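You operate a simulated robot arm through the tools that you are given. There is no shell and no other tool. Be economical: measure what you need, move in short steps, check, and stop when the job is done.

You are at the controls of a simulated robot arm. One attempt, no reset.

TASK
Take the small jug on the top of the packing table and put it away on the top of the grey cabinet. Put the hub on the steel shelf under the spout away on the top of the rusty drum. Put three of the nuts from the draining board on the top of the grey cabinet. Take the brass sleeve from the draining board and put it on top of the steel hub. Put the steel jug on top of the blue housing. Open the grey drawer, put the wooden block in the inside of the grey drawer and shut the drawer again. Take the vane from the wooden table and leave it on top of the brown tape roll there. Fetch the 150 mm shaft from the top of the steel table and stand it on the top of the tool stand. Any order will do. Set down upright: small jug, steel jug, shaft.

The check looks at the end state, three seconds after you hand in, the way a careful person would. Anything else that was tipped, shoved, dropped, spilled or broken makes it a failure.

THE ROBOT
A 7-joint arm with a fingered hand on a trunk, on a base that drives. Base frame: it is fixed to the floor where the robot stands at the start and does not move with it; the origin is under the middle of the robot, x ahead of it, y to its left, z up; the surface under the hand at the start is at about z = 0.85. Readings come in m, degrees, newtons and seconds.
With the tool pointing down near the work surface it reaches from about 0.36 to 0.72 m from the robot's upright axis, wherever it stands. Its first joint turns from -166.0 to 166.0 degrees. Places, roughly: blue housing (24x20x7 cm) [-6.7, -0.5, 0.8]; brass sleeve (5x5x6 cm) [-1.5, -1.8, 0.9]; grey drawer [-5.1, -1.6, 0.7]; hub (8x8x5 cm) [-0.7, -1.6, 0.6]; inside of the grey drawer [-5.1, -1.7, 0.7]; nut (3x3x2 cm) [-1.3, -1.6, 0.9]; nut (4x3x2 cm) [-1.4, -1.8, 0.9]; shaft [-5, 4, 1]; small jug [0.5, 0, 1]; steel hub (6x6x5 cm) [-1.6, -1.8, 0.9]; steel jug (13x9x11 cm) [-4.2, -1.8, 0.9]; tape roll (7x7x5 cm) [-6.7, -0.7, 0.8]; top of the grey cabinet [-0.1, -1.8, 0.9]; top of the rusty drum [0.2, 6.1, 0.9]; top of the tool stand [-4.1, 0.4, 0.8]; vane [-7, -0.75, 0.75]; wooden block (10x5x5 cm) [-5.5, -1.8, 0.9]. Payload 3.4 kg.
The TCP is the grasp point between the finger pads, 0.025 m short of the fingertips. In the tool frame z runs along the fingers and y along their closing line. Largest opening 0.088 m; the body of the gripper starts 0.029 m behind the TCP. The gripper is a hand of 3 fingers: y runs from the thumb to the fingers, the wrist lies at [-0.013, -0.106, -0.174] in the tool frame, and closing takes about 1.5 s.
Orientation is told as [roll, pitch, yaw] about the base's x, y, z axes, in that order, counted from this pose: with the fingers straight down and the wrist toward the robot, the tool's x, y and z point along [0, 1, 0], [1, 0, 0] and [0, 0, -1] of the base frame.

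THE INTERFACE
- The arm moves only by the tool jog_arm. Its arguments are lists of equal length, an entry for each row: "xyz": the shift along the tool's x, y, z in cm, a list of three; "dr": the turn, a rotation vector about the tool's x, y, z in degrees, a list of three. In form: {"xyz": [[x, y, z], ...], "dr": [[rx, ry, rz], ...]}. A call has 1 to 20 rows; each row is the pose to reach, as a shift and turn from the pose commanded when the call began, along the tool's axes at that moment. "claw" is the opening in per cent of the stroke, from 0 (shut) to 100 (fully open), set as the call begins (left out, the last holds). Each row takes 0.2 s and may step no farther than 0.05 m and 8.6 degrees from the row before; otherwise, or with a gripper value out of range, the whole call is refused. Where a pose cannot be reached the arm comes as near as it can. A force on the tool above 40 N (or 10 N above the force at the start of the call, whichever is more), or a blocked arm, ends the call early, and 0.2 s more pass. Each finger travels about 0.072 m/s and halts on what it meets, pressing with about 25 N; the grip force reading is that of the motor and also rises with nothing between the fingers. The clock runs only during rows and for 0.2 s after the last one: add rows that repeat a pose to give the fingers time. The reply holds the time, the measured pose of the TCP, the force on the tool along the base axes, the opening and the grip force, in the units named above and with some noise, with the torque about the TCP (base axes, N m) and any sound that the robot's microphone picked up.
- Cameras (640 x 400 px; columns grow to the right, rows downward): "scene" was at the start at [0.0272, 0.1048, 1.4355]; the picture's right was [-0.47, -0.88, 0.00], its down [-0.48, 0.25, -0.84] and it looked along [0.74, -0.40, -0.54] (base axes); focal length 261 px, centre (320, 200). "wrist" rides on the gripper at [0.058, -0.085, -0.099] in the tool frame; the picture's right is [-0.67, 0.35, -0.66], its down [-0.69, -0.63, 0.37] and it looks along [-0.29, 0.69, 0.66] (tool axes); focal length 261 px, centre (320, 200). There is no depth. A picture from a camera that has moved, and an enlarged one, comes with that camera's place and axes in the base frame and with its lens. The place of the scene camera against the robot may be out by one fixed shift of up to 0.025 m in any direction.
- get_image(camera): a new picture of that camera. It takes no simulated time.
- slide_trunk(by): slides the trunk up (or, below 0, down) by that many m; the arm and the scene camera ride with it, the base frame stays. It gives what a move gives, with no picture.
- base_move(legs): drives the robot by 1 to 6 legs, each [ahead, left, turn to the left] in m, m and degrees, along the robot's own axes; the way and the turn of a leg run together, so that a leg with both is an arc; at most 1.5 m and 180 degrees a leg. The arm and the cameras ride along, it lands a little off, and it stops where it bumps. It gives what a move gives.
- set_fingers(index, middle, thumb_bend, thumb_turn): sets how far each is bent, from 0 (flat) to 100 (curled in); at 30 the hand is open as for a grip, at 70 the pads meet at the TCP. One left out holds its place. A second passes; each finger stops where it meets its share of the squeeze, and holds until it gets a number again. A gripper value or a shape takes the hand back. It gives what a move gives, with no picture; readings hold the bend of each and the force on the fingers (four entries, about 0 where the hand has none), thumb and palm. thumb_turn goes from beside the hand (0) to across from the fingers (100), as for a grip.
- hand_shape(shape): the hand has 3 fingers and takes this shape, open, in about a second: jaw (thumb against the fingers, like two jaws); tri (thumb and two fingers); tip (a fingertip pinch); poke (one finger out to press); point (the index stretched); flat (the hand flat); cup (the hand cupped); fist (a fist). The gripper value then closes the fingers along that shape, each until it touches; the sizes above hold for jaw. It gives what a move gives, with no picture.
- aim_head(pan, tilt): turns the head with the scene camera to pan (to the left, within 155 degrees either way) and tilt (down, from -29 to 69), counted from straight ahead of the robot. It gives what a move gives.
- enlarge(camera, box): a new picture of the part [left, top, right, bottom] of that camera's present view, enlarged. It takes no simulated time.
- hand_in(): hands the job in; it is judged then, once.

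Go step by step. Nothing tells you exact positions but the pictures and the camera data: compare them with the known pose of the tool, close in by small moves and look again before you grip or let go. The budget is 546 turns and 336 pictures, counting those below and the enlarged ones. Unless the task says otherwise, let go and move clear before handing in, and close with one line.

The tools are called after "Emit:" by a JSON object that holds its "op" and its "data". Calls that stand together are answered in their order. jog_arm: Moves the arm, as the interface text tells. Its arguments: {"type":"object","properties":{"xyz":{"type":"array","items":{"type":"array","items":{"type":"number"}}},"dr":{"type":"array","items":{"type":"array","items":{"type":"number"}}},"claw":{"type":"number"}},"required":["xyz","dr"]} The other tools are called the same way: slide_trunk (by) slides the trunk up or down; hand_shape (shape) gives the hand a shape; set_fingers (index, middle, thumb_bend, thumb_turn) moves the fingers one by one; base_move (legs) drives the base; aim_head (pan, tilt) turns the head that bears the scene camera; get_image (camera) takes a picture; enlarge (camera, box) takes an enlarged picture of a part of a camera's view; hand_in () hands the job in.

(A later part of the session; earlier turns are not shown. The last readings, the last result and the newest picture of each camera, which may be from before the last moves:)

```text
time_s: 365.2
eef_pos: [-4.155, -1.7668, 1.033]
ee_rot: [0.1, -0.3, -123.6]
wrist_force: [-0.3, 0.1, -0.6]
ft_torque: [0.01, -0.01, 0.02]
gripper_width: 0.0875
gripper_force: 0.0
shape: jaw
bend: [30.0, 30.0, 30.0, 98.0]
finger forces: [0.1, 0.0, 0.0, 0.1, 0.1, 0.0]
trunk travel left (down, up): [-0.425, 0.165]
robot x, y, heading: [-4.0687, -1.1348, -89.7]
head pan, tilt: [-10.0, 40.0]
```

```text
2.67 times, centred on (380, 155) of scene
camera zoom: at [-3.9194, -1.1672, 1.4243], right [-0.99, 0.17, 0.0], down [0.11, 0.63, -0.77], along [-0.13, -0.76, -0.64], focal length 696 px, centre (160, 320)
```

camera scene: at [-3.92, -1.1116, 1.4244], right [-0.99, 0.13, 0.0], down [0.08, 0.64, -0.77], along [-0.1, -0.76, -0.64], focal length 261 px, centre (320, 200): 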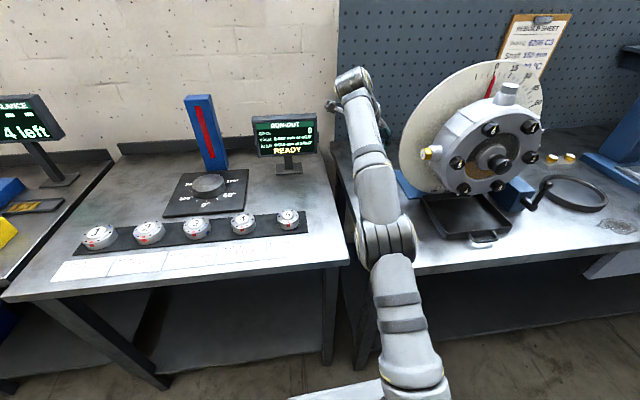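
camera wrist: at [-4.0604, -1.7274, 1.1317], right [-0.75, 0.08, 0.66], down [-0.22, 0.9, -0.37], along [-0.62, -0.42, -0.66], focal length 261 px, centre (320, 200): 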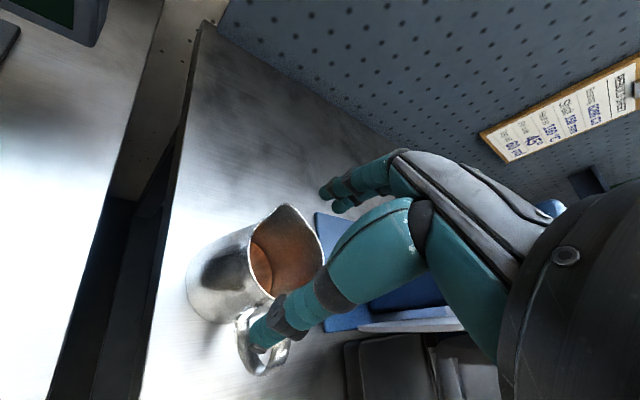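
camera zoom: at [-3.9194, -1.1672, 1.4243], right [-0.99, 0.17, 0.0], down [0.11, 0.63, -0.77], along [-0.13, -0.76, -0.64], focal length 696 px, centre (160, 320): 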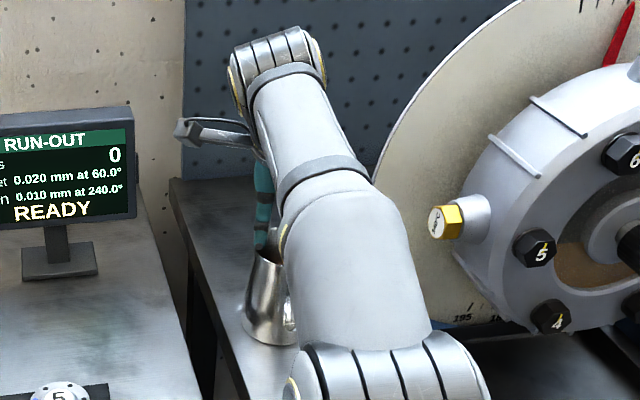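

Thumb and fingers are clear of rim and handle. I lower to z≈0.974.

Emit:
{"op": "jog_arm", "data": {"xyz": [[-0.2, 0, 1.5], [-0.2, 0, 3], [-0.2, 0, 4.5], [-0.2, 0, 5.8], [-0.2, 0, 5.8]], "dr": [[0, 0, 0], [0, 0, 0], [0, 0, 0], [0, 0, 0], [0, 0, 0]]}}

Emit:
{"op": "get_image", "data": {"camera": "wrist"}}

```text
time_s: 366.4
eef_pos: [-4.1586, -1.766, 0.9774]
ee_rot: [0.1, -0.5, -123.6]
wrist_force: [-0.7, -4.0, 20.8]
ft_torque: [-1.37, 1.18, 0.11]
gripper_width: 0.0879
gripper_force: 0.0
shape: jaw
bend: [30.0, 19.0, 30.0, 98.0]
finger forces: [0.0, 21.7, 0.1, 0.1, 0.0, 0.0]
trunk travel left (down, up): [-0.425, 0.165]
robot x, y, heading: [-4.0704, -1.1312, -89.6]
head pan, tilt: [-10.0, 40.0]
```

```text
200 pictures are left
camera wrist: at [-4.0634, -1.7252, 1.0748], right [-0.75, 0.09, 0.66], down [-0.22, 0.9, -0.37], along [-0.62, -0.43, -0.66], focal length 261 px, centre (320, 200)
```

wrist: 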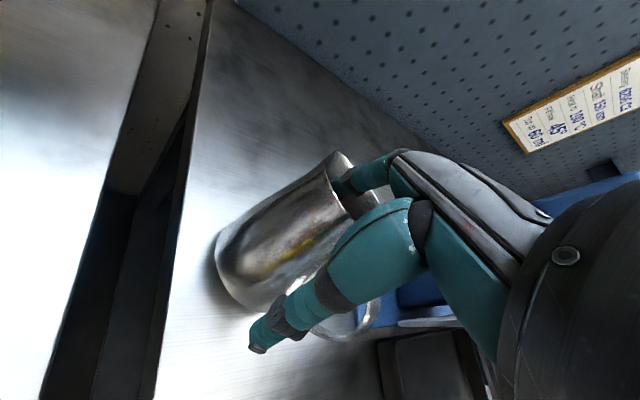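

The middle finger is pressing on the jug's rim, so the hand is too close to me. I lift straight up.

Emit:
{"op": "jog_arm", "data": {"xyz": [[0, 0, -2], [0, 0, -4], [0, 0, -6.5], [0, 0, -6.5]], "dr": [[0, 0, 0], [0, 0, 0], [0, 0, 0], [0, 0, 0]]}}

Emit:
{"op": "get_image", "data": {"camera": "wrist"}}

Emit:
{"op": "enlarge", "data": {"camera": "wrist", "box": [160, 160, 400, 380]}}

```text
time_s: 367.4
eef_pos: [-4.1584, -1.7639, 1.0406]
ee_rot: [0.1, -0.2, -123.7]
wrist_force: [0.5, -0.5, 0.1]
ft_torque: [0.02, -0.01, 0.0]
gripper_width: 0.0877
gripper_force: 0.1
shape: jaw
bend: [30.0, 30.0, 30.0, 98.0]
finger forces: [0.1, 0.0, 0.0, 0.0, 0.1, 0.0]
trunk travel left (down, up): [-0.425, 0.165]
robot x, y, heading: [-4.0703, -1.1324, -89.5]
head pan, tilt: [-10.0, 40.0]
```

```text
199 pictures are left
camera wrist: at [-4.0631, -1.7247, 1.139], right [-0.75, 0.08, 0.66], down [-0.22, 0.9, -0.37], along [-0.62, -0.42, -0.66], focal length 261 px, centre (320, 200)
```

wrist: 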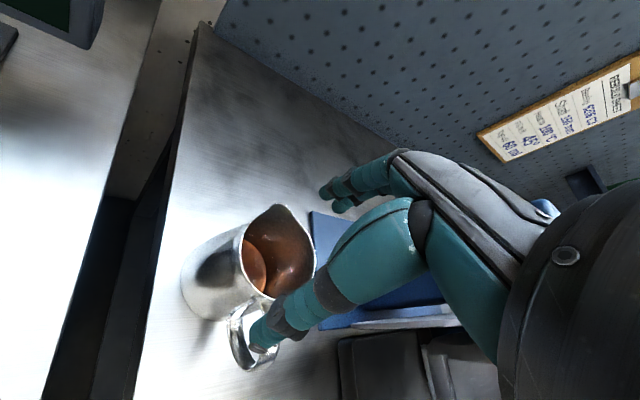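

```text
1.82 times, centred on (280, 270) of wrist
camera zoom: at [-4.0631, -1.7247, 1.139], right [-0.75, 0.08, 0.66], down [-0.22, 0.9, -0.37], along [-0.62, -0.42, -0.66], focal length 474 px, centre (393, 73)
```

zoom: 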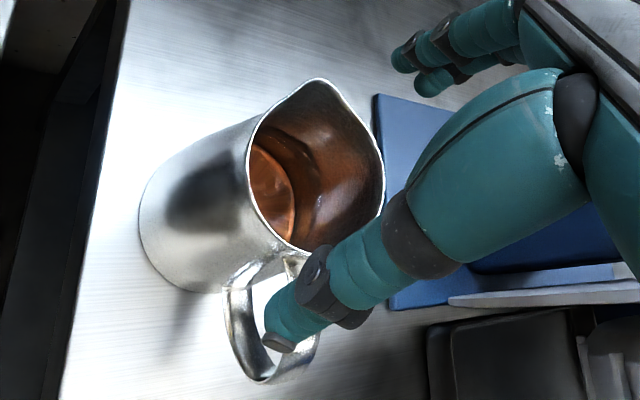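

Re-triangulating with all views: rim z≈0.97 (bench ≈0.86) and the jug is at (-4.174,-1.777), 2 cm farther than I assumed. I shift and lower again, checking on the way.

Emit:
{"op": "jog_arm", "data": {"xyz": [[-0.2, 1, 0], [-0.2, 2, 0], [-0.2, 2, 2], [-0.2, 2, 3.8], [-0.2, 2, 3.8]], "dr": [[0, 0, 0], [0, 0, 0], [0, 0, 0], [0, 0, 0], [0, 0, 0]]}}

Emit:
{"op": "enlarge", "data": {"camera": "wrist", "box": [160, 140, 400, 380]}}

```text
time_s: 368.6
eef_pos: [-4.1711, -1.7796, 1.0018]
ee_rot: [0.1, -0.2, -123.6]
wrist_force: [-0.6, 0.6, -0.4]
ft_torque: [0.01, -0.03, 0.03]
gripper_width: 0.0878
gripper_force: 0.1
shape: jaw
bend: [30.0, 30.0, 30.0, 98.0]
finger forces: [0.1, 0.0, 0.1, 0.1, 0.0, 0.0]
trunk travel left (down, up): [-0.425, 0.165]
robot x, y, heading: [-4.0711, -1.1366, -89.6]
head pan, tilt: [-10.0, 40.0]
```

```text
1.67 times, centred on (280, 260) of wrist
camera zoom: at [-4.0761, -1.7403, 1.1006], right [-0.75, 0.08, 0.66], down [-0.22, 0.9, -0.37], along [-0.62, -0.42, -0.66], focal length 434 px, centre (387, 100)
```

zoom: 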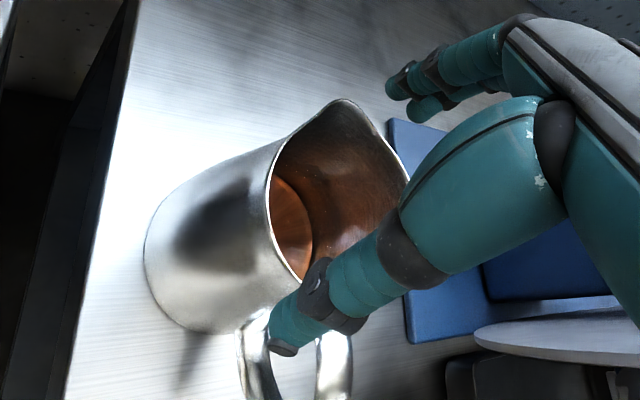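

Now well centred. I lower 5 cm watching forces.

Emit:
{"op": "jog_arm", "data": {"xyz": [[0, 0, 1.3], [0, 0, 2.6], [0, 0, 3.8], [0, 0, 4.9], [0, 0, 4.9]], "dr": [[0, 0, 0], [0, 0, 0], [0, 0, 0], [0, 0, 0], [0, 0, 0]]}}

Emit:
{"op": "enlarge", "data": {"camera": "wrist", "box": [160, 140, 400, 380]}}

```text
time_s: 369.8
eef_pos: [-4.173, -1.7804, 0.9568]
ee_rot: [0.2, -0.7, -123.6]
wrist_force: [0.6, -3.2, 20.4]
ft_torque: [-0.35, 0.12, -0.1]
gripper_width: 0.0882
gripper_force: 0.1
shape: jaw
bend: [26.0, 30.0, 29.0, 97.0]
finger forces: [12.7, 0.1, 0.0, 0.0, 4.4, 0.0]
trunk travel left (down, up): [-0.425, 0.165]
robot x, y, heading: [-4.0708, -1.1352, -89.5]
head pan, tilt: [-10.0, 40.0]
```

```text
1.67 times, centred on (280, 260) of wrist
camera zoom: at [-4.0771, -1.7404, 1.0534], right [-0.75, 0.09, 0.66], down [-0.22, 0.9, -0.37], along [-0.62, -0.43, -0.65], focal length 434 px, centre (387, 100)
```

zoom: 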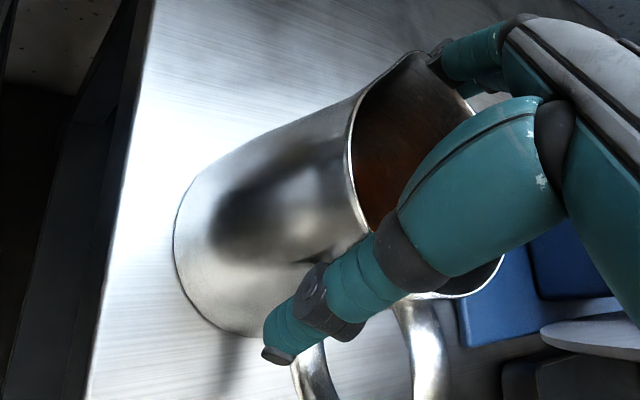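

The index finger catches the spout edge: the jug nearly fills the normal opening. I lift, open the fingers wider, and turn the hand 10° away from the spout.

Emit:
{"op": "jog_arm", "data": {"xyz": [[0, 0, -2], [0, 0, -4], [0, 0, -6], [0, 0, -6], [0, 0, -6]], "dr": [[0, 0, 0], [0, 0, 0], [0, 0, 0], [0, 0, 6], [0, 0, 12]]}}

Emit:
{"op": "set_fingers", "data": {"index": 12, "middle": 12, "thumb_bend": 12, "thumb_turn": 98}}

Emit:
{"op": "get_image", "data": {"camera": "wrist"}}

```text
time_s: 371.0
eef_pos: [-4.1728, -1.7804, 1.015]
ee_rot: [0.1, -0.2, -135.6]
wrist_force: [-0.3, 1.3, 0.3]
ft_torque: [0.0, -0.01, 0.0]
gripper_width: 0.0879
gripper_force: 0.0
shape: jaw
bend: [30.0, 30.0, 30.0, 97.0]
finger forces: [0.1, 0.0, 0.1, 0.1, 0.0, 0.0]
trunk travel left (down, up): [-0.425, 0.165]
robot x, y, heading: [-4.07, -1.1322, -89.6]
head pan, tilt: [-10.0, 40.0]
```

```text
time_s: 372.0
eef_pos: [-4.1721, -1.7812, 1.0135]
ee_rot: [0.1, -0.2, -135.6]
wrist_force: [-0.1, 0.3, -0.2]
ft_torque: [0.01, 0.0, -0.01]
gripper_width: 0.1174
gripper_force: 0.1
shape: fingers
bend: [12.0, 12.0, 12.0, 94.0]
finger forces: [0.0, 0.1, 0.0, 0.0, 0.1, 0.0]
trunk travel left (down, up): [-0.425, 0.165]
robot x, y, heading: [-4.0693, -1.1342, -89.7]
head pan, tilt: [-10.0, 40.0]
```

```text
195 pictures are left
camera wrist: at [-4.0709, -1.7621, 1.1121], right [-0.72, 0.24, 0.66], down [-0.03, 0.93, -0.37], along [-0.7, -0.28, -0.66], focal length 261 px, centre (320, 200)
```

wrist: 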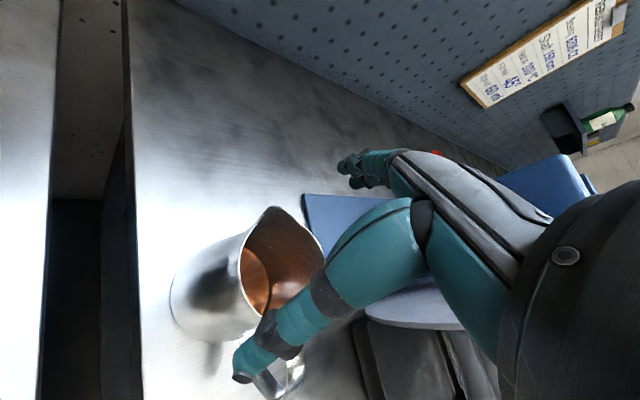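

Opening is now 11.7 cm and the jug is centred. I lower to z≈0.952.

Emit:
{"op": "jog_arm", "data": {"xyz": [[0, -0.2, 1.5], [0, -0.2, 3], [0, -0.2, 4.5], [0, -0.2, 6.1], [0, -0.2, 6.1]], "dr": [[0, 0, 0], [0, 0, 0], [0, 0, 0], [0, 0, 0], [0, 0, 0]]}}

Emit:
{"op": "get_image", "data": {"camera": "wrist"}}

```text
time_s: 373.2
eef_pos: [-4.17, -1.7792, 0.9521]
ee_rot: [0.0, -0.2, -135.6]
wrist_force: [-0.6, 0.1, -0.3]
ft_torque: [-0.01, 0.02, -0.01]
gripper_width: 0.1173
gripper_force: 0.0
shape: fingers
bend: [12.0, 12.0, 12.0, 94.0]
finger forces: [0.0, 0.1, 0.0, 0.2, 0.1, 0.0]
trunk travel left (down, up): [-0.425, 0.165]
robot x, y, heading: [-4.0742, -1.1358, -89.7]
head pan, tilt: [-10.0, 40.0]
```

```text
194 pictures are left
camera wrist: at [-4.0685, -1.7619, 1.0498], right [-0.72, 0.24, 0.66], down [-0.03, 0.93, -0.37], along [-0.7, -0.28, -0.66], focal length 261 px, centre (320, 200)
```

wrist: 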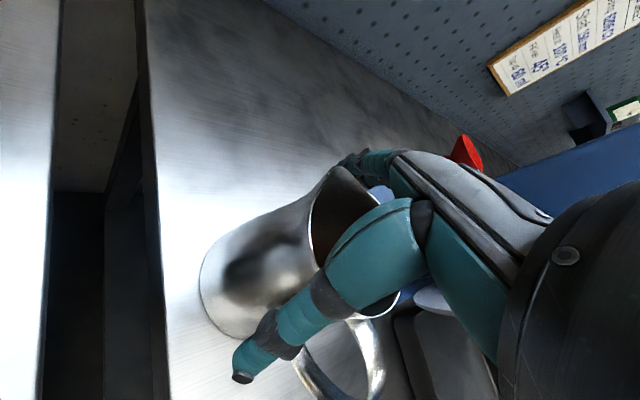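

No contact forces: the fingers are outside the jug. I close.

Emit:
{"op": "jog_arm", "data": {"xyz": [[0, 0, 0], [0, 0, 0], [0, 0, 0], [0, 0, 0], [0, 0, 0], [0, 0, 0], [0, 0, 0], [0, 0, 0]], "dr": [[0, 0, 0], [0, 0, 0], [0, 0, 0], [0, 0, 0], [0, 0, 0], [0, 0, 0], [0, 0, 0], [0, 0, 0]], "claw": 0}}

Emit:
{"op": "get_image", "data": {"camera": "wrist"}}

```text
time_s: 375.0
eef_pos: [-4.1689, -1.7803, 0.9523]
ee_rot: [0.2, -0.3, -135.5]
wrist_force: [-0.7, -2.9, 5.7]
ft_torque: [-0.43, 0.31, 0.08]
gripper_width: 0.0706
gripper_force: 24.8
shape: jaw
bend: [25.0, 34.0, 44.0, 98.0]
finger forces: [27.8, 10.8, 0.0, 0.1, 37.0, 0.0]
trunk travel left (down, up): [-0.425, 0.165]
robot x, y, heading: [-4.0725, -1.1317, -89.4]
head pan, tilt: [-10.0, 40.0]
```

```text
193 pictures are left
camera wrist: at [-4.0684, -1.7615, 1.0504], right [-0.72, 0.24, 0.66], down [-0.03, 0.93, -0.37], along [-0.7, -0.29, -0.66], focal length 261 px, centre (320, 200)
```

wrist: 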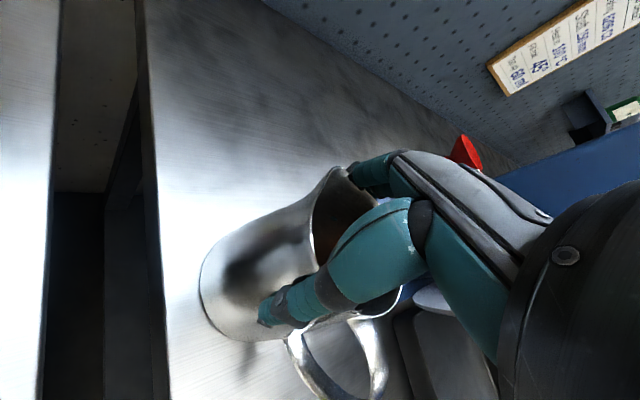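

Gripped at 7 cm width. I lift 1.5 cm as a test and look.

Emit:
{"op": "jog_arm", "data": {"xyz": [[0, 0, -0.5], [0, 0, -1], [0, 0, -1.5], [0, 0, -1.5]], "dr": [[0, 0, 0], [0, 0, 0], [0, 0, 0], [0, 0, 0]]}}

Emit:
{"op": "enlarge", "data": {"camera": "scene", "box": [300, 80, 460, 230]}}

Emit:
{"op": "get_image", "data": {"camera": "wrist"}}

```text
time_s: 376.0
eef_pos: [-4.1694, -1.7787, 0.9661]
ee_rot: [0.1, -0.2, -135.6]
wrist_force: [0.8, 0.4, -3.9]
ft_torque: [-0.04, -0.03, 0.01]
gripper_width: 0.071
gripper_force: 25.2
shape: jaw
bend: [25.0, 34.0, 44.0, 98.0]
finger forces: [23.5, 10.1, 0.1, 0.0, 35.7, 0.1]
trunk travel left (down, up): [-0.425, 0.165]
robot x, y, heading: [-4.0703, -1.1344, -89.5]
head pan, tilt: [-10.0, 40.0]
```

```text
2.67 times, centred on (380, 155) of scene
camera zoom: at [-3.9194, -1.1676, 1.4243], right [-0.99, 0.17, 0.0], down [0.11, 0.63, -0.77], along [-0.13, -0.76, -0.64], focal length 696 px, centre (160, 320)
```

zoom: 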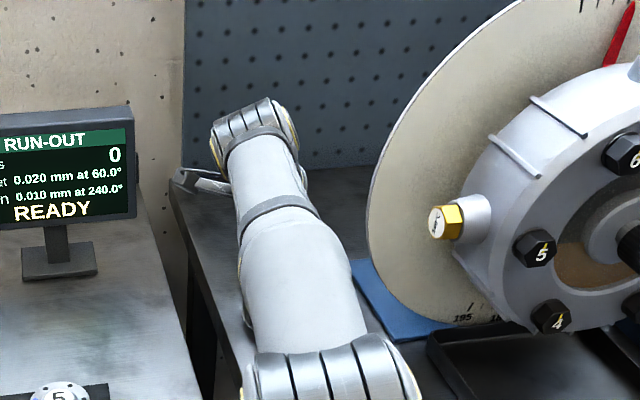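

```text
191 pictures are left
camera wrist: at [-4.0685, -1.7614, 1.0644], right [-0.72, 0.24, 0.66], down [-0.03, 0.93, -0.37], along [-0.7, -0.28, -0.66], focal length 261 px, centre (320, 200)
```

wrist: 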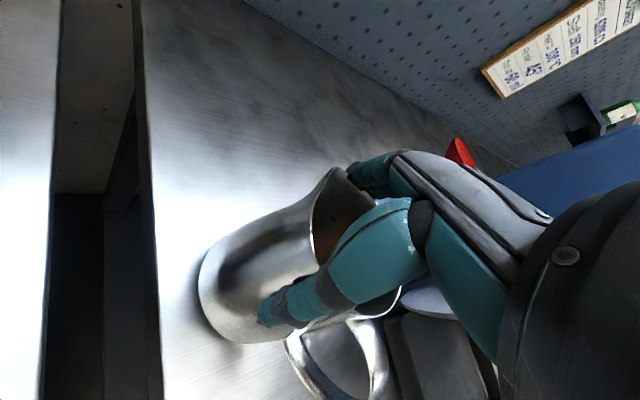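

The jug is held and level (≈0.4 kg). I lift it high and back the base away.

Emit:
{"op": "jog_arm", "data": {"xyz": [[0, 0, -3], [0, 0, -6], [0, 0, -9], [0, 0, -12], [0, 0, -12]], "dr": [[0, 0, 0], [0, 0, 0], [0, 0, 0], [0, 0, 0], [0, 0, 0]]}}

Emit:
{"op": "get_image", "data": {"camera": "wrist"}}

```text
time_s: 377.2
eef_pos: [-4.1681, -1.7671, 1.0763]
ee_rot: [0.1, -0.2, -135.6]
wrist_force: [0.1, -0.1, -3.9]
ft_torque: [-0.04, -0.03, -0.02]
gripper_width: 0.0707
gripper_force: 25.1
shape: jaw
bend: [25.0, 34.0, 44.0, 98.0]
finger forces: [22.5, 10.1, 0.0, 0.1, 34.1, 0.0]
out of reach, approached as far as the arm can: row 4, 5
trunk travel left (down, up): [-0.425, 0.165]
robot x, y, heading: [-4.0744, -1.1336, -89.6]
head pan, tilt: [-10.0, 40.0]
```

```text
190 pictures are left
camera wrist: at [-4.0662, -1.7485, 1.174], right [-0.72, 0.24, 0.66], down [-0.03, 0.93, -0.37], along [-0.7, -0.28, -0.66], focal length 261 px, centre (320, 200)
```

wrist: 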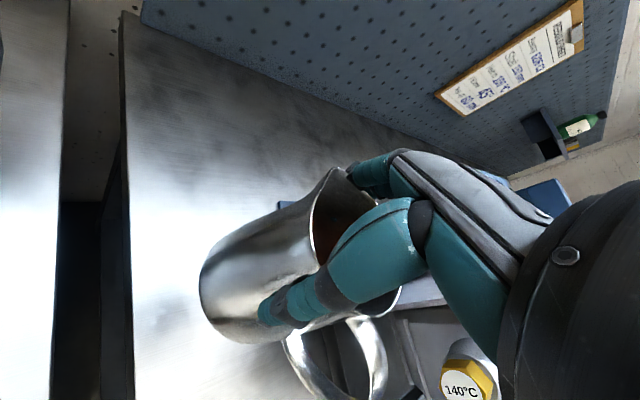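

I raise the trunk 12 cm to clear the glass, then back off.

Emit:
{"op": "slide_trunk", "data": {"by": 0.12}}

Emit:
{"op": "base_move", "data": {"legs": [[-0.4, 0, 0]]}}

Emit:
{"op": "jog_arm", "data": {"xyz": [[-2, -2, 0], [-4, -4, 0], [-6, -6, 0], [-8, -8, 0], [-8, -8, 0]], "dr": [[0, 0, -6], [0, 0, -12], [0, 0, -18], [0, 0, -24], [0, 0, -24]]}}

Emit:
{"op": "get_image", "data": {"camera": "wrist"}}

```text
time_s: 378.7
eef_pos: [-4.1684, -1.7681, 1.1959]
ee_rot: [0.0, -0.3, -135.6]
wrist_force: [-0.6, -1.0, -3.3]
ft_torque: [-0.03, -0.05, -0.02]
gripper_width: 0.0706
gripper_force: 25.0
shape: jaw
bend: [25.0, 34.0, 44.0, 98.0]
finger forces: [22.3, 10.1, 0.0, 0.1, 34.1, 0.1]
trunk travel left (down, up): [-0.545, 0.045]
robot x, y, heading: [-4.0669, -1.1355, -89.7]
head pan, tilt: [-10.0, 40.0]
```

```text
time_s: 381.2
eef_pos: [-4.1656, -1.3709, 1.1965]
ee_rot: [0.1, -0.2, -135.0]
wrist_force: [0.0, 1.1, -3.6]
ft_torque: [0.01, -0.01, 0.01]
gripper_width: 0.0706
gripper_force: 24.8
shape: jaw
bend: [25.0, 34.0, 44.0, 98.0]
finger forces: [22.2, 10.1, 0.0, 0.0, 34.0, 0.0]
trunk travel left (down, up): [-0.545, 0.045]
robot x, y, heading: [-4.0754, -0.7369, -88.9]
head pan, tilt: [-10.0, 40.0]
```

```text
time_s: 382.4
eef_pos: [-4.166, -1.2586, 1.1954]
ee_rot: [0.1, -0.2, -110.8]
wrist_force: [1.0, -0.1, -3.2]
ft_torque: [-0.02, -0.09, 0.0]
gripper_width: 0.0707
gripper_force: 24.2
shape: jaw
bend: [25.0, 34.0, 44.0, 98.0]
finger forces: [21.9, 10.0, 0.0, 0.0, 33.0, 0.1]
trunk travel left (down, up): [-0.545, 0.045]
robot x, y, heading: [-4.0783, -0.74, -89.3]
head pan, tilt: [-10.0, 40.0]
```

```text
189 pictures are left
camera wrist: at [-4.0823, -1.1997, 1.2937], right [-0.75, -0.08, 0.66], down [-0.42, 0.83, -0.37], along [-0.52, -0.55, -0.66], focal length 261 px, centre (320, 200)
```

wrist: 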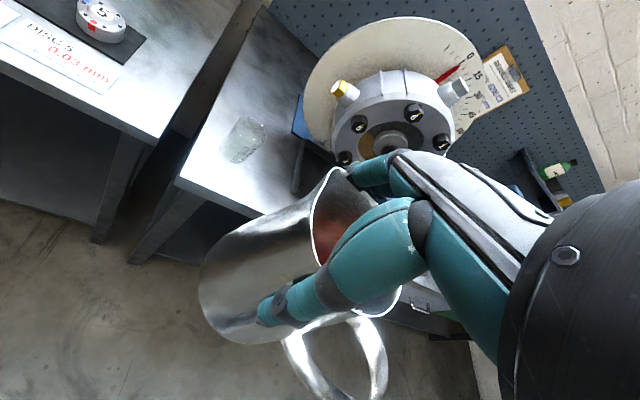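

The jug is safe and the glass untouched. I turn west and drive toward the wooden table.

Emit:
{"op": "base_move", "data": {"legs": [[0, 0.0, -90], [1.3, 0, 0]]}}

Emit:
{"op": "aim_head", "data": {"pan": 0, "tilt": 30}}

Emit:
{"op": "get_image", "data": {"camera": "scene"}}

```text
time_s: 392.9
eef_pos: [-5.9061, -0.5672, 1.1962]
ee_rot: [0.0, -0.2, 155.4]
wrist_force: [-0.7, 1.1, -3.0]
ft_torque: [-0.06, 0.0, -0.01]
gripper_width: 0.0707
gripper_force: 25.7
shape: jaw
bend: [26.0, 35.0, 44.0, 98.0]
finger forces: [20.8, 9.7, 0.0, 0.1, 31.6, 0.1]
trunk travel left (down, up): [-0.545, 0.045]
robot x, y, heading: [-5.3914, -0.6936, 177.5]
head pan, tilt: [-10.0, 40.0]
```

```text
time_s: 393.6
eef_pos: [-5.9057, -0.5675, 1.1968]
ee_rot: [-0.1, -0.2, 155.4]
wrist_force: [0.3, 0.1, -3.9]
ft_torque: [-0.03, 0.11, -0.03]
gripper_width: 0.0705
gripper_force: 25.2
shape: jaw
bend: [26.0, 35.0, 44.0, 98.0]
finger forces: [20.9, 9.7, 0.0, 0.0, 31.6, 0.0]
trunk travel left (down, up): [-0.545, 0.045]
robot x, y, heading: [-5.3894, -0.689, 177.2]
head pan, tilt: [0.0, 30.0]
```

```text
188 pictures are left
camera scene: at [-5.4199, -0.8578, 1.5596], right [0.05, 1.0, 0.0], down [0.5, -0.02, -0.87], along [-0.86, 0.04, -0.5], focal length 261 px, centre (320, 200)
```

scene: 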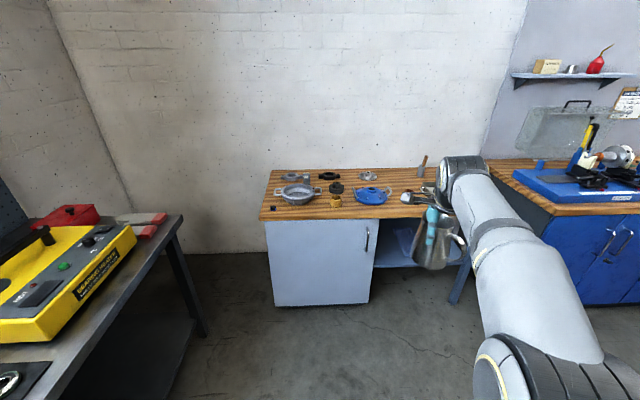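

I zoom in on the table to identify the blue housing, tape roll and vane.

Emit:
{"op": "enlarge", "data": {"camera": "scene", "box": [255, 145, 455, 225]}}

```text
3.20 times, centred on (355, 185) of scene
camera zoom: at [-5.4199, -0.8578, 1.5596], right [0.05, 1.0, 0.0], down [0.5, -0.02, -0.87], along [-0.86, 0.04, -0.5], focal length 836 px, centre (208, 248)
```

zoom: 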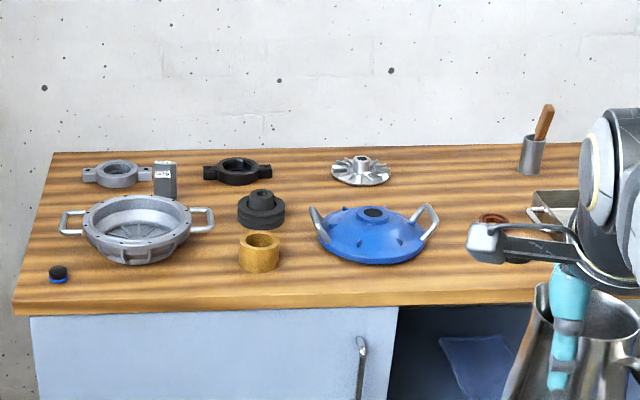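

The blue housing is a domed pump cover with a boss in its centre at about (-6.75,-0.49); the vane wheel is behind it, the tape roll left of it. I drive closer for a better look.

Emit:
{"op": "base_move", "data": {"legs": [[0.55, -0.1, 2.7]]}}

Emit:
{"op": "aim_head", "data": {"pan": -5, "tilt": 42}}

Emit:
{"op": "get_image", "data": {"camera": "scene"}}

Emit:
{"op": "get_image", "data": {"camera": "wrist"}}

```text
time_s: 396.9
eef_pos: [-6.4671, -0.4898, 1.195]
ee_rot: [0.0, -0.3, 158.8]
wrist_force: [0.1, 0.1, -3.9]
ft_torque: [-0.05, -0.01, -0.02]
gripper_width: 0.0705
gripper_force: 24.8
shape: jaw
bend: [26.0, 35.0, 44.0, 98.0]
finger forces: [20.8, 9.7, 0.0, 0.0, 31.5, 0.1]
trunk travel left (down, up): [-0.545, 0.045]
robot x, y, heading: [-5.9409, -0.581, -179.1]
head pan, tilt: [0.0, 30.0]
```

```text
time_s: 397.6
eef_pos: [-6.4666, -0.4898, 1.1963]
ee_rot: [0.0, -0.2, 158.7]
wrist_force: [-0.2, 0.6, -4.9]
ft_torque: [-0.05, -0.02, 0.05]
gripper_width: 0.0705
gripper_force: 25.0
shape: jaw
bend: [26.0, 35.0, 44.0, 98.0]
finger forces: [20.8, 9.6, 0.0, 0.1, 31.7, 0.0]
trunk travel left (down, up): [-0.545, 0.045]
robot x, y, heading: [-5.9436, -0.5831, -179.2]
head pan, tilt: [-5.0, 42.0]
```

```text
186 pictures are left
camera scene: at [-5.9575, -0.7446, 1.5415], right [0.07, 1.0, 0.0], down [0.67, -0.05, -0.74], along [-0.74, 0.05, -0.67], focal length 261 px, centre (320, 200)
```

scene: 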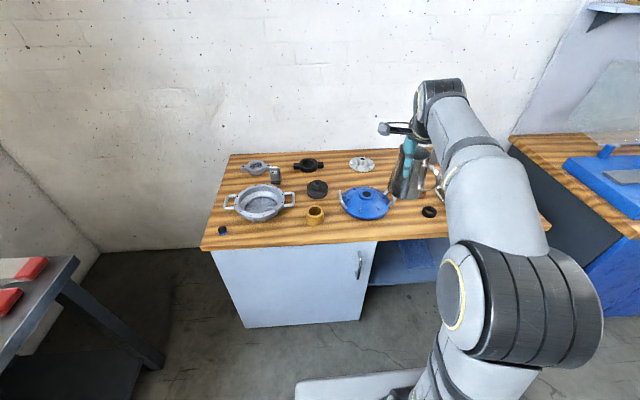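

```text
185 pictures are left
camera wrist: at [-6.4078, -0.5746, 1.2938], right [-0.08, 0.75, 0.66], down [0.83, 0.41, -0.37], along [-0.55, 0.52, -0.66], focal length 261 px, centre (320, 200)
```

wrist: 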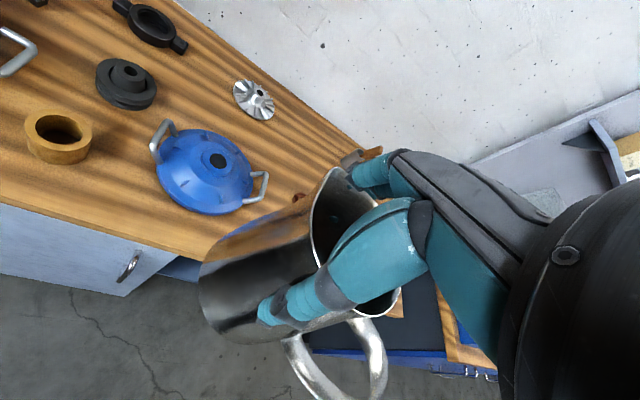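

Emit:
{"op": "enlarge", "data": {"camera": "wrist", "box": [120, 70, 320, 220]}}

Emit:
{"op": "enlarge", "data": {"camera": "scene", "box": [290, 140, 430, 240]}}

```text
2.67 times, centred on (220, 145) of wrist
camera zoom: at [-6.4078, -0.5746, 1.2938], right [-0.08, 0.75, 0.66], down [0.83, 0.41, -0.37], along [-0.55, 0.52, -0.66], focal length 695 px, centre (587, 347)
```

zoom: 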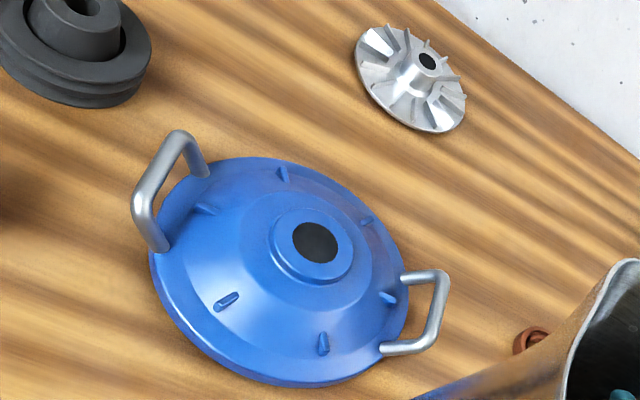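

```text
4.00 times, centred on (360, 190) of scene
camera zoom: at [-5.9575, -0.7446, 1.5415], right [0.07, 1.0, 0.0], down [0.67, -0.05, -0.74], along [-0.74, 0.05, -0.67], focal length 1044 px, centre (160, 240)
```

zoom: 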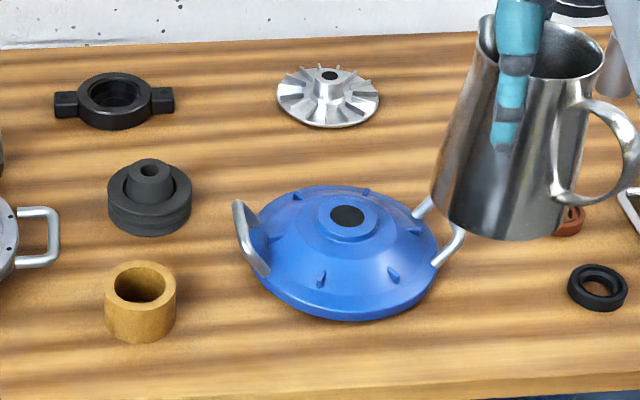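

The housing's flat boss (~7 cm) is at about (-6.74,-0.49). I also check the other things to be sure which one is the vane.

Emit:
{"op": "enlarge", "data": {"camera": "scene", "box": [215, 140, 345, 240]}}

Emit:
{"op": "enlarge", "data": {"camera": "wrist", "box": [0, 0, 200, 130]}}

```text
4.00 times, centred on (280, 190) of scene
camera zoom: at [-5.9575, -0.7446, 1.5415], right [0.07, 1.0, 0.0], down [0.67, -0.05, -0.74], along [-0.74, 0.05, -0.67], focal length 1044 px, centre (480, 240)
```

zoom: 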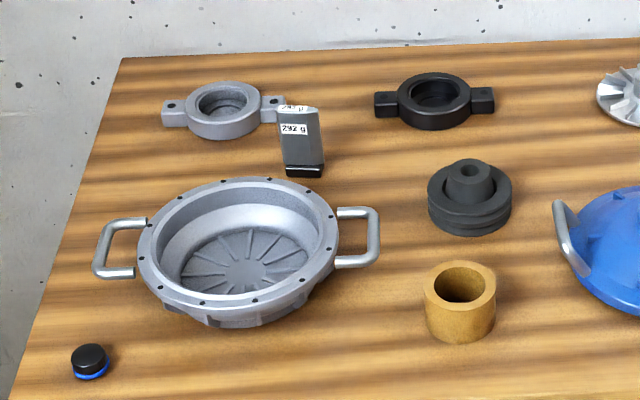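

```text
3.08 times, centred on (100, 65) of wrist
camera zoom: at [-6.4078, -0.5746, 1.2938], right [-0.08, 0.75, 0.66], down [0.83, 0.41, -0.37], along [-0.55, 0.52, -0.66], focal length 802 px, centre (997, 615)
```

zoom: 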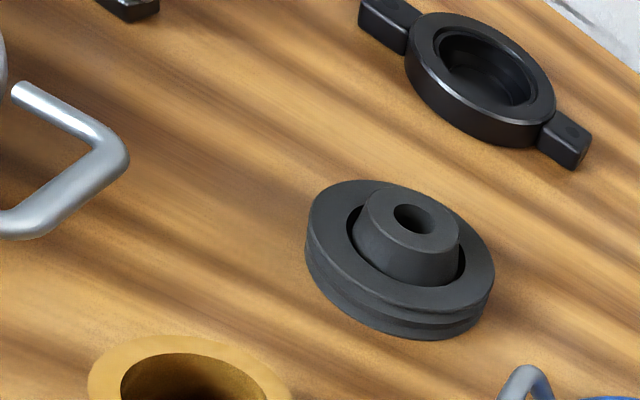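

The flat grey block labelled "292 g" near (-7.0,-0.88) fits the vane's listed place and shape. Now the jug: I drive 20 cm closer to bring it over the housing.

Emit:
{"op": "base_move", "data": {"legs": [[0.2, 0, 0]]}}

Emit:
{"op": "get_image", "data": {"camera": "wrist"}}

```text
time_s: 399.2
eef_pos: [-6.6598, -0.4885, 1.1961]
ee_rot: [-0.1, -0.1, 158.4]
wrist_force: [-0.2, -0.3, -2.7]
ft_torque: [-0.08, 0.02, 0.03]
gripper_width: 0.0707
gripper_force: 24.6
shape: jaw
bend: [26.0, 35.0, 44.0, 98.0]
finger forces: [20.8, 9.8, 0.0, 0.1, 31.6, 0.0]
trunk travel left (down, up): [-0.545, 0.045]
robot x, y, heading: [-6.137, -0.5872, -179.8]
head pan, tilt: [-5.0, 42.0]
```

```text
180 pictures are left
camera wrist: at [-6.6022, -0.5734, 1.2934], right [-0.08, 0.75, 0.66], down [0.84, 0.41, -0.37], along [-0.54, 0.52, -0.66], focal length 261 px, centre (320, 200)
```

wrist: 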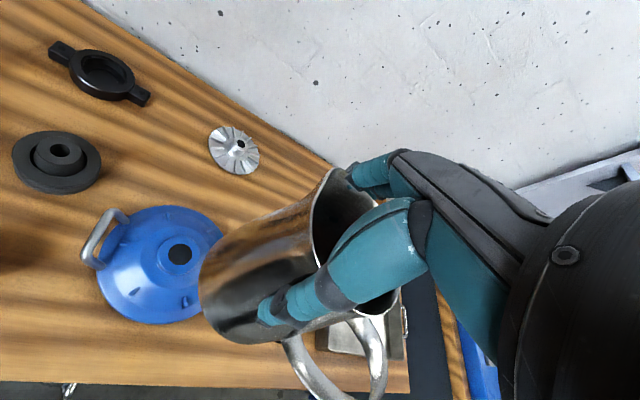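

Triangulated: boss top z≈0.864 at (-6.728,-0.4925). I move over it and lower to about 2.5 cm above.

Emit:
{"op": "jog_arm", "data": {"xyz": [[1.6, 3, 0], [3.3, 6.2, 0], [3.3, 6.2, 4], [3.3, 6.2, 8], [3.3, 6.2, 12], [3.3, 6.2, 16], [3.3, 6.2, 19], [3.3, 6.2, 21], [3.3, 6.2, 21]], "dr": [[0, 0, 0], [0, 0, 0], [0, 0, 0], [0, 0, 0], [0, 0, 0], [0, 0, 0], [0, 0, 0], [0, 0, 0], [0, 0, 0]]}}

Emit:
{"op": "get_image", "data": {"camera": "wrist"}}

Emit:
{"op": "enlarge", "data": {"camera": "scene", "box": [320, 130, 480, 280]}}

```text
time_s: 401.2
eef_pos: [-6.7282, -0.4963, 0.9846]
ee_rot: [-0.1, -0.1, 158.4]
wrist_force: [-0.2, -0.4, -3.4]
ft_torque: [-0.03, 0.03, 0.04]
gripper_width: 0.0705
gripper_force: 24.8
shape: jaw
bend: [26.0, 35.0, 44.0, 98.0]
finger forces: [20.2, 9.7, 0.0, 0.0, 30.3, 0.0]
trunk travel left (down, up): [-0.545, 0.045]
robot x, y, heading: [-6.1352, -0.5889, -179.7]
head pan, tilt: [-5.0, 42.0]
```

```text
179 pictures are left
camera wrist: at [-6.6709, -0.5819, 1.0823], right [-0.08, 0.75, 0.66], down [0.84, 0.41, -0.37], along [-0.54, 0.52, -0.66], focal length 261 px, centre (320, 200)
```

wrist: 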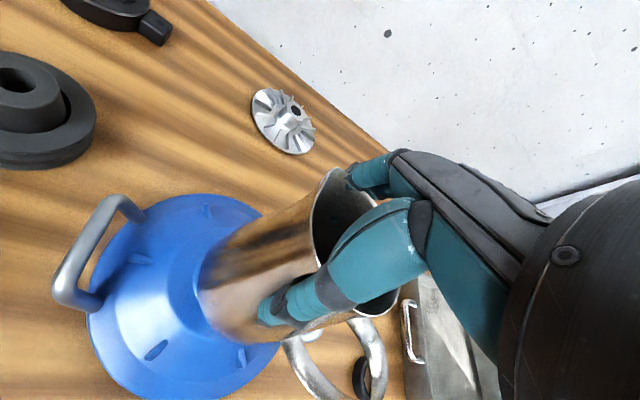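

```text
2.67 times, centred on (400, 205) of scene
camera zoom: at [-6.1522, -0.7464, 1.5414], right [0.08, 1.0, 0.0], down [0.67, -0.05, -0.74], along [-0.74, 0.06, -0.67], focal length 696 px, centre (107, 187)
```

zoom: 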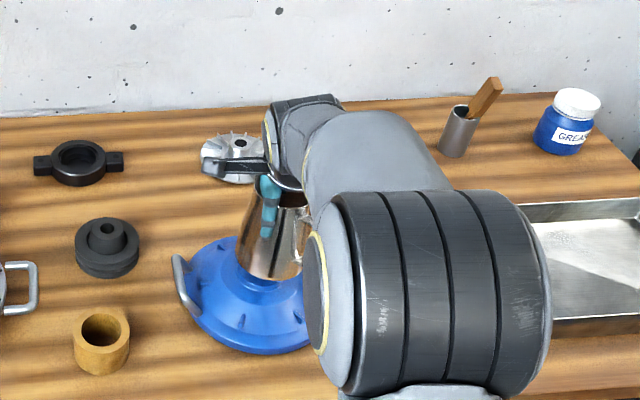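

Aligned with the boss. I lower slowly to contact.

Emit:
{"op": "jog_arm", "data": {"xyz": [[0, 0, 0.5], [0, 0, 1], [0, 0, 1.5], [0, 0, 2], [0, 0, 2]], "dr": [[0, 0, 0], [0, 0, 0], [0, 0, 0], [0, 0, 0], [0, 0, 0]]}}

Emit:
{"op": "enlarge", "data": {"camera": "wrist", "box": [80, 170, 400, 400]}}

Emit:
{"op": "enlarge", "data": {"camera": "scene", "box": [340, 180, 420, 270]}}

```text
time_s: 402.4
eef_pos: [-6.7296, -0.4955, 0.9659]
ee_rot: [0.0, -0.3, 158.4]
wrist_force: [0.2, 0.1, -4.3]
ft_torque: [0.01, 0.03, 0.02]
gripper_width: 0.0704
gripper_force: 25.1
shape: jaw
bend: [26.0, 35.0, 44.0, 98.0]
finger forces: [20.1, 9.6, 0.0, 0.0, 30.2, 0.1]
trunk travel left (down, up): [-0.545, 0.045]
robot x, y, heading: [-6.139, -0.581, -179.5]
head pan, tilt: [-5.0, 42.0]
```

```text
1.74 times, centred on (240, 285) of wrist
camera zoom: at [-6.672, -0.58, 1.0634], right [-0.08, 0.75, 0.66], down [0.84, 0.41, -0.37], along [-0.54, 0.52, -0.66], focal length 453 px, centre (459, 52)
```

zoom: 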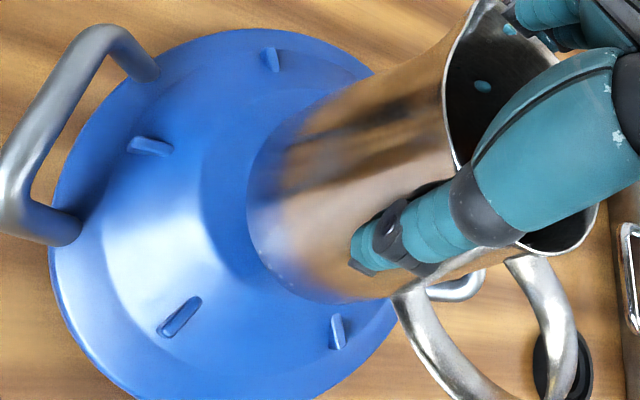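

```text
4.44 times, centred on (380, 225) of scene
camera zoom: at [-6.1522, -0.7464, 1.5414], right [0.08, 1.0, 0.0], down [0.67, -0.05, -0.74], along [-0.74, 0.06, -0.67], focal length 1161 px, centre (53, 89)
```

zoom: 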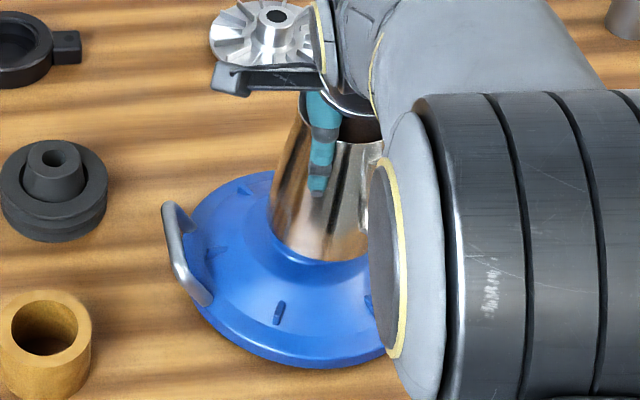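

Numbers from both cameras agree that the jug is over the boss. I lower in millimetre steps.

Emit:
{"op": "jog_arm", "data": {"xyz": [[0, 0, 0.2], [0, 0, 0.4], [0, 0, 0.6], [0, 0, 0.6]], "dr": [[0, 0, 0], [0, 0, 0], [0, 0, 0], [0, 0, 0]]}}

Emit:
{"op": "jog_arm", "data": {"xyz": [[0, 0, 0.15], [0, 0, 0.3], [0, 0, 0.3]], "dr": [[0, 0, 0], [0, 0, 0], [0, 0, 0]]}}

Emit:
{"op": "jog_arm", "data": {"xyz": [[0, 0, 0.15], [0, 0, 0.3], [0, 0, 0.3]], "dr": [[0, 0, 0], [0, 0, 0], [0, 0, 0]]}}

```text
time_s: 403.4
eef_pos: [-6.7282, -0.496, 0.9592]
ee_rot: [0.0, -0.2, 158.3]
wrist_force: [-0.5, 0.1, -4.4]
ft_torque: [-0.02, 0.05, -0.02]
gripper_width: 0.0706
gripper_force: 24.9
shape: jaw
bend: [26.0, 35.0, 44.0, 98.0]
finger forces: [20.1, 9.6, 0.0, 0.1, 30.2, 0.1]
trunk travel left (down, up): [-0.545, 0.045]
robot x, y, heading: [-6.1395, -0.5841, -179.5]
head pan, tilt: [-5.0, 42.0]
```

```text
time_s: 404.2
eef_pos: [-6.7287, -0.4965, 0.9571]
ee_rot: [0.0, -0.2, 158.4]
wrist_force: [0.0, 0.3, -4.4]
ft_torque: [0.01, -0.01, 0.02]
gripper_width: 0.0704
gripper_force: 25.0
shape: jaw
bend: [26.0, 35.0, 44.0, 98.0]
finger forces: [20.1, 9.6, 0.1, 0.0, 30.3, 0.0]
trunk travel left (down, up): [-0.545, 0.045]
robot x, y, heading: [-6.1393, -0.5838, -179.4]
head pan, tilt: [-5.0, 42.0]
```

```text
time_s: 405.0
eef_pos: [-6.7283, -0.4959, 0.9542]
ee_rot: [0.1, -0.2, 158.4]
wrist_force: [0.6, -0.5, -3.8]
ft_torque: [-0.04, 0.03, 0.0]
gripper_width: 0.0707
gripper_force: 24.8
shape: jaw
bend: [26.0, 35.0, 44.0, 98.0]
finger forces: [20.1, 9.6, 0.1, 0.1, 30.1, 0.0]
trunk travel left (down, up): [-0.545, 0.045]
robot x, y, heading: [-6.1409, -0.5877, -179.7]
head pan, tilt: [-5.0, 42.0]
```

No contact yet; I continue in small steps.

Emit:
{"op": "jog_arm", "data": {"xyz": [[0, 0, 0.15], [0, 0, 0.3], [0, 0, 0.4], [0, 0, 0.4]], "dr": [[0, 0, 0], [0, 0, 0], [0, 0, 0], [0, 0, 0]]}}

Emit:
{"op": "jog_arm", "data": {"xyz": [[0, 0, 0.15], [0, 0, 0.3], [0, 0, 0.4], [0, 0, 0.4]], "dr": [[0, 0, 0], [0, 0, 0], [0, 0, 0], [0, 0, 0]]}}

Emit:
{"op": "jog_arm", "data": {"xyz": [[0, 0, 0.15], [0, 0, 0.3], [0, 0, 0.3]], "dr": [[0, 0, 0], [0, 0, 0], [0, 0, 0]]}}

Emit:
{"op": "enlarge", "data": {"camera": "scene", "box": [340, 180, 420, 270]}}

```text
time_s: 406.0
eef_pos: [-6.7291, -0.4964, 0.9507]
ee_rot: [0.0, -0.2, 158.3]
wrist_force: [-0.3, -0.3, -4.0]
ft_torque: [-0.03, 0.01, -0.05]
gripper_width: 0.0705
gripper_force: 24.7
shape: jaw
bend: [26.0, 35.0, 44.0, 98.0]
finger forces: [20.2, 9.6, 0.0, 0.0, 30.1, 0.0]
trunk travel left (down, up): [-0.545, 0.045]
robot x, y, heading: [-6.1379, -0.5853, -179.8]
head pan, tilt: [-5.0, 42.0]
```

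```text
time_s: 407.0
eef_pos: [-6.7289, -0.4968, 0.9499]
ee_rot: [0.1, -0.5, 158.5]
wrist_force: [2.4, -1.6, 15.2]
ft_torque: [0.13, 0.33, 0.0]
gripper_width: 0.0702
gripper_force: 24.5
shape: jaw
bend: [26.0, 35.0, 44.0, 98.0]
finger forces: [21.5, 10.6, 0.0, 0.1, 34.5, 0.1]
trunk travel left (down, up): [-0.545, 0.045]
robot x, y, heading: [-6.1369, -0.5873, -179.7]
head pan, tilt: [-5.0, 42.0]
```

```text
time_s: 407.8
eef_pos: [-6.7282, -0.4983, 0.9477]
ee_rot: [0.1, -0.7, 158.5]
wrist_force: [5.5, -4.3, 40.0]
ft_torque: [0.33, 0.86, 0.02]
gripper_width: 0.0697
gripper_force: 24.8
shape: jaw
bend: [26.0, 34.0, 45.0, 98.0]
finger forces: [24.8, 11.2, 0.0, 0.1, 38.9, 0.1]
trunk travel left (down, up): [-0.545, 0.045]
robot x, y, heading: [-6.1382, -0.5904, -179.9]
head pan, tilt: [-5.0, 42.0]
```

```text
4.44 times, centred on (380, 225) of scene
camera zoom: at [-6.1457, -0.7481, 1.5416], right [0.08, 1.0, 0.0], down [0.66, -0.05, -0.75], along [-0.74, 0.06, -0.67], focal length 1161 px, centre (53, 89)
```

zoom: 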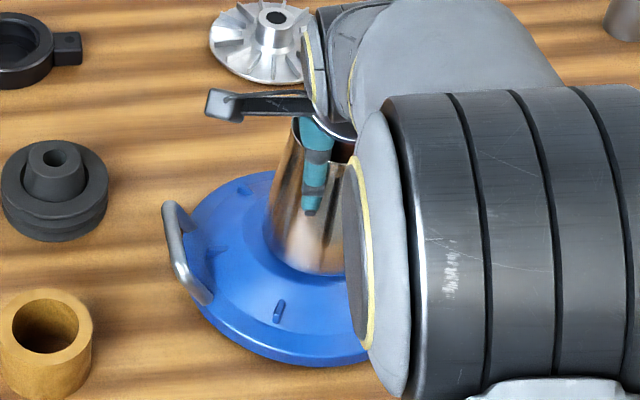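

Contact was reached, but comparing outlines the jug sits about 1.5–2 cm toward me from the boss centre. I lift 1.5 cm, shift 1.8 cm away from me, and set it down again.

Emit:
{"op": "jog_arm", "data": {"xyz": [[0, 0, -0.8], [0, 0, -1.6], [0, 0, -2.2], [0.6, 0.8, -2.2], [1.1, 1.5, -2.2], [1.1, 1.5, -2.2]], "dr": [[0, 0, 0], [0, 0, 0], [0, 0, 0], [0, 0, 0], [0, 0, 0], [0, 0, 0]]}}

Emit:
{"op": "enlarge", "data": {"camera": "scene", "box": [340, 180, 420, 270]}}

Emit:
{"op": "enlarge", "data": {"camera": "wrist", "box": [80, 170, 400, 400]}}

```text
time_s: 409.2
eef_pos: [-6.746, -0.5008, 0.964]
ee_rot: [0.0, -0.1, 158.4]
wrist_force: [0.8, -0.6, -3.9]
ft_torque: [-0.05, 0.0, -0.03]
gripper_width: 0.0702
gripper_force: 24.7
shape: jaw
bend: [26.0, 34.0, 44.0, 98.0]
finger forces: [20.1, 10.0, 0.0, 0.0, 30.5, 0.0]
trunk travel left (down, up): [-0.545, 0.045]
robot x, y, heading: [-6.1388, -0.5895, -179.6]
head pan, tilt: [-5.0, 42.0]
```

```text
4.44 times, centred on (380, 225) of scene
camera zoom: at [-6.1521, -0.7464, 1.5414], right [0.08, 1.0, 0.0], down [0.67, -0.05, -0.74], along [-0.74, 0.06, -0.67], focal length 1161 px, centre (53, 89)
```

zoom: 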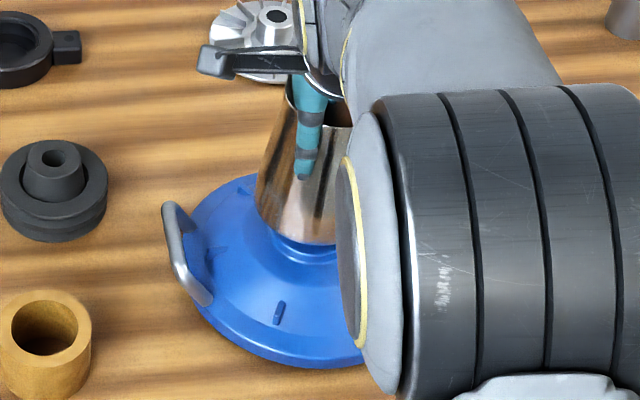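

```text
1.74 times, centred on (240, 285) of wrist
camera zoom: at [-6.6886, -0.5855, 1.0627], right [-0.08, 0.75, 0.66], down [0.84, 0.41, -0.37], along [-0.54, 0.52, -0.66], focal length 453 px, centre (459, 52)
```

zoom: 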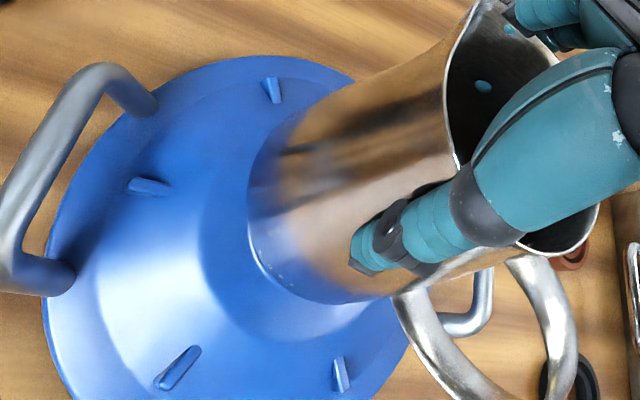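

Now the boss shows under the jug; I zoom once more to fine-tune.

Emit:
{"op": "enlarge", "data": {"camera": "scene", "box": [385, 210, 425, 250]}}

```text
10.00 times, centred on (405, 230) of scene
camera zoom: at [-6.1521, -0.7464, 1.5414], right [0.08, 1.0, 0.0], down [0.67, -0.05, -0.74], along [-0.74, 0.06, -0.67], focal length 2611 px, centre (-530, -100)
```

zoom: 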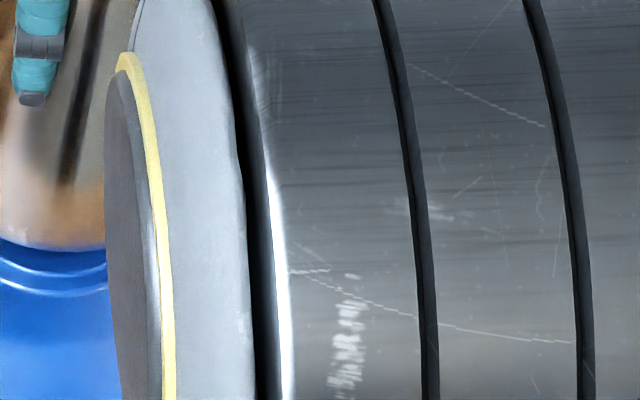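

Emit:
{"op": "enlarge", "data": {"camera": "scene", "box": [365, 190, 405, 250]}}

```text
6.67 times, centred on (385, 220) of scene
camera zoom: at [-6.1521, -0.7464, 1.5414], right [0.08, 1.0, 0.0], down [0.67, -0.05, -0.74], along [-0.74, 0.06, -0.67], focal length 1741 px, centre (-113, 67)
```

zoom: 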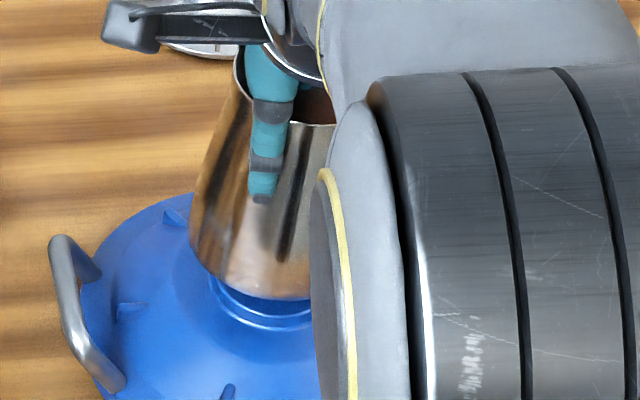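

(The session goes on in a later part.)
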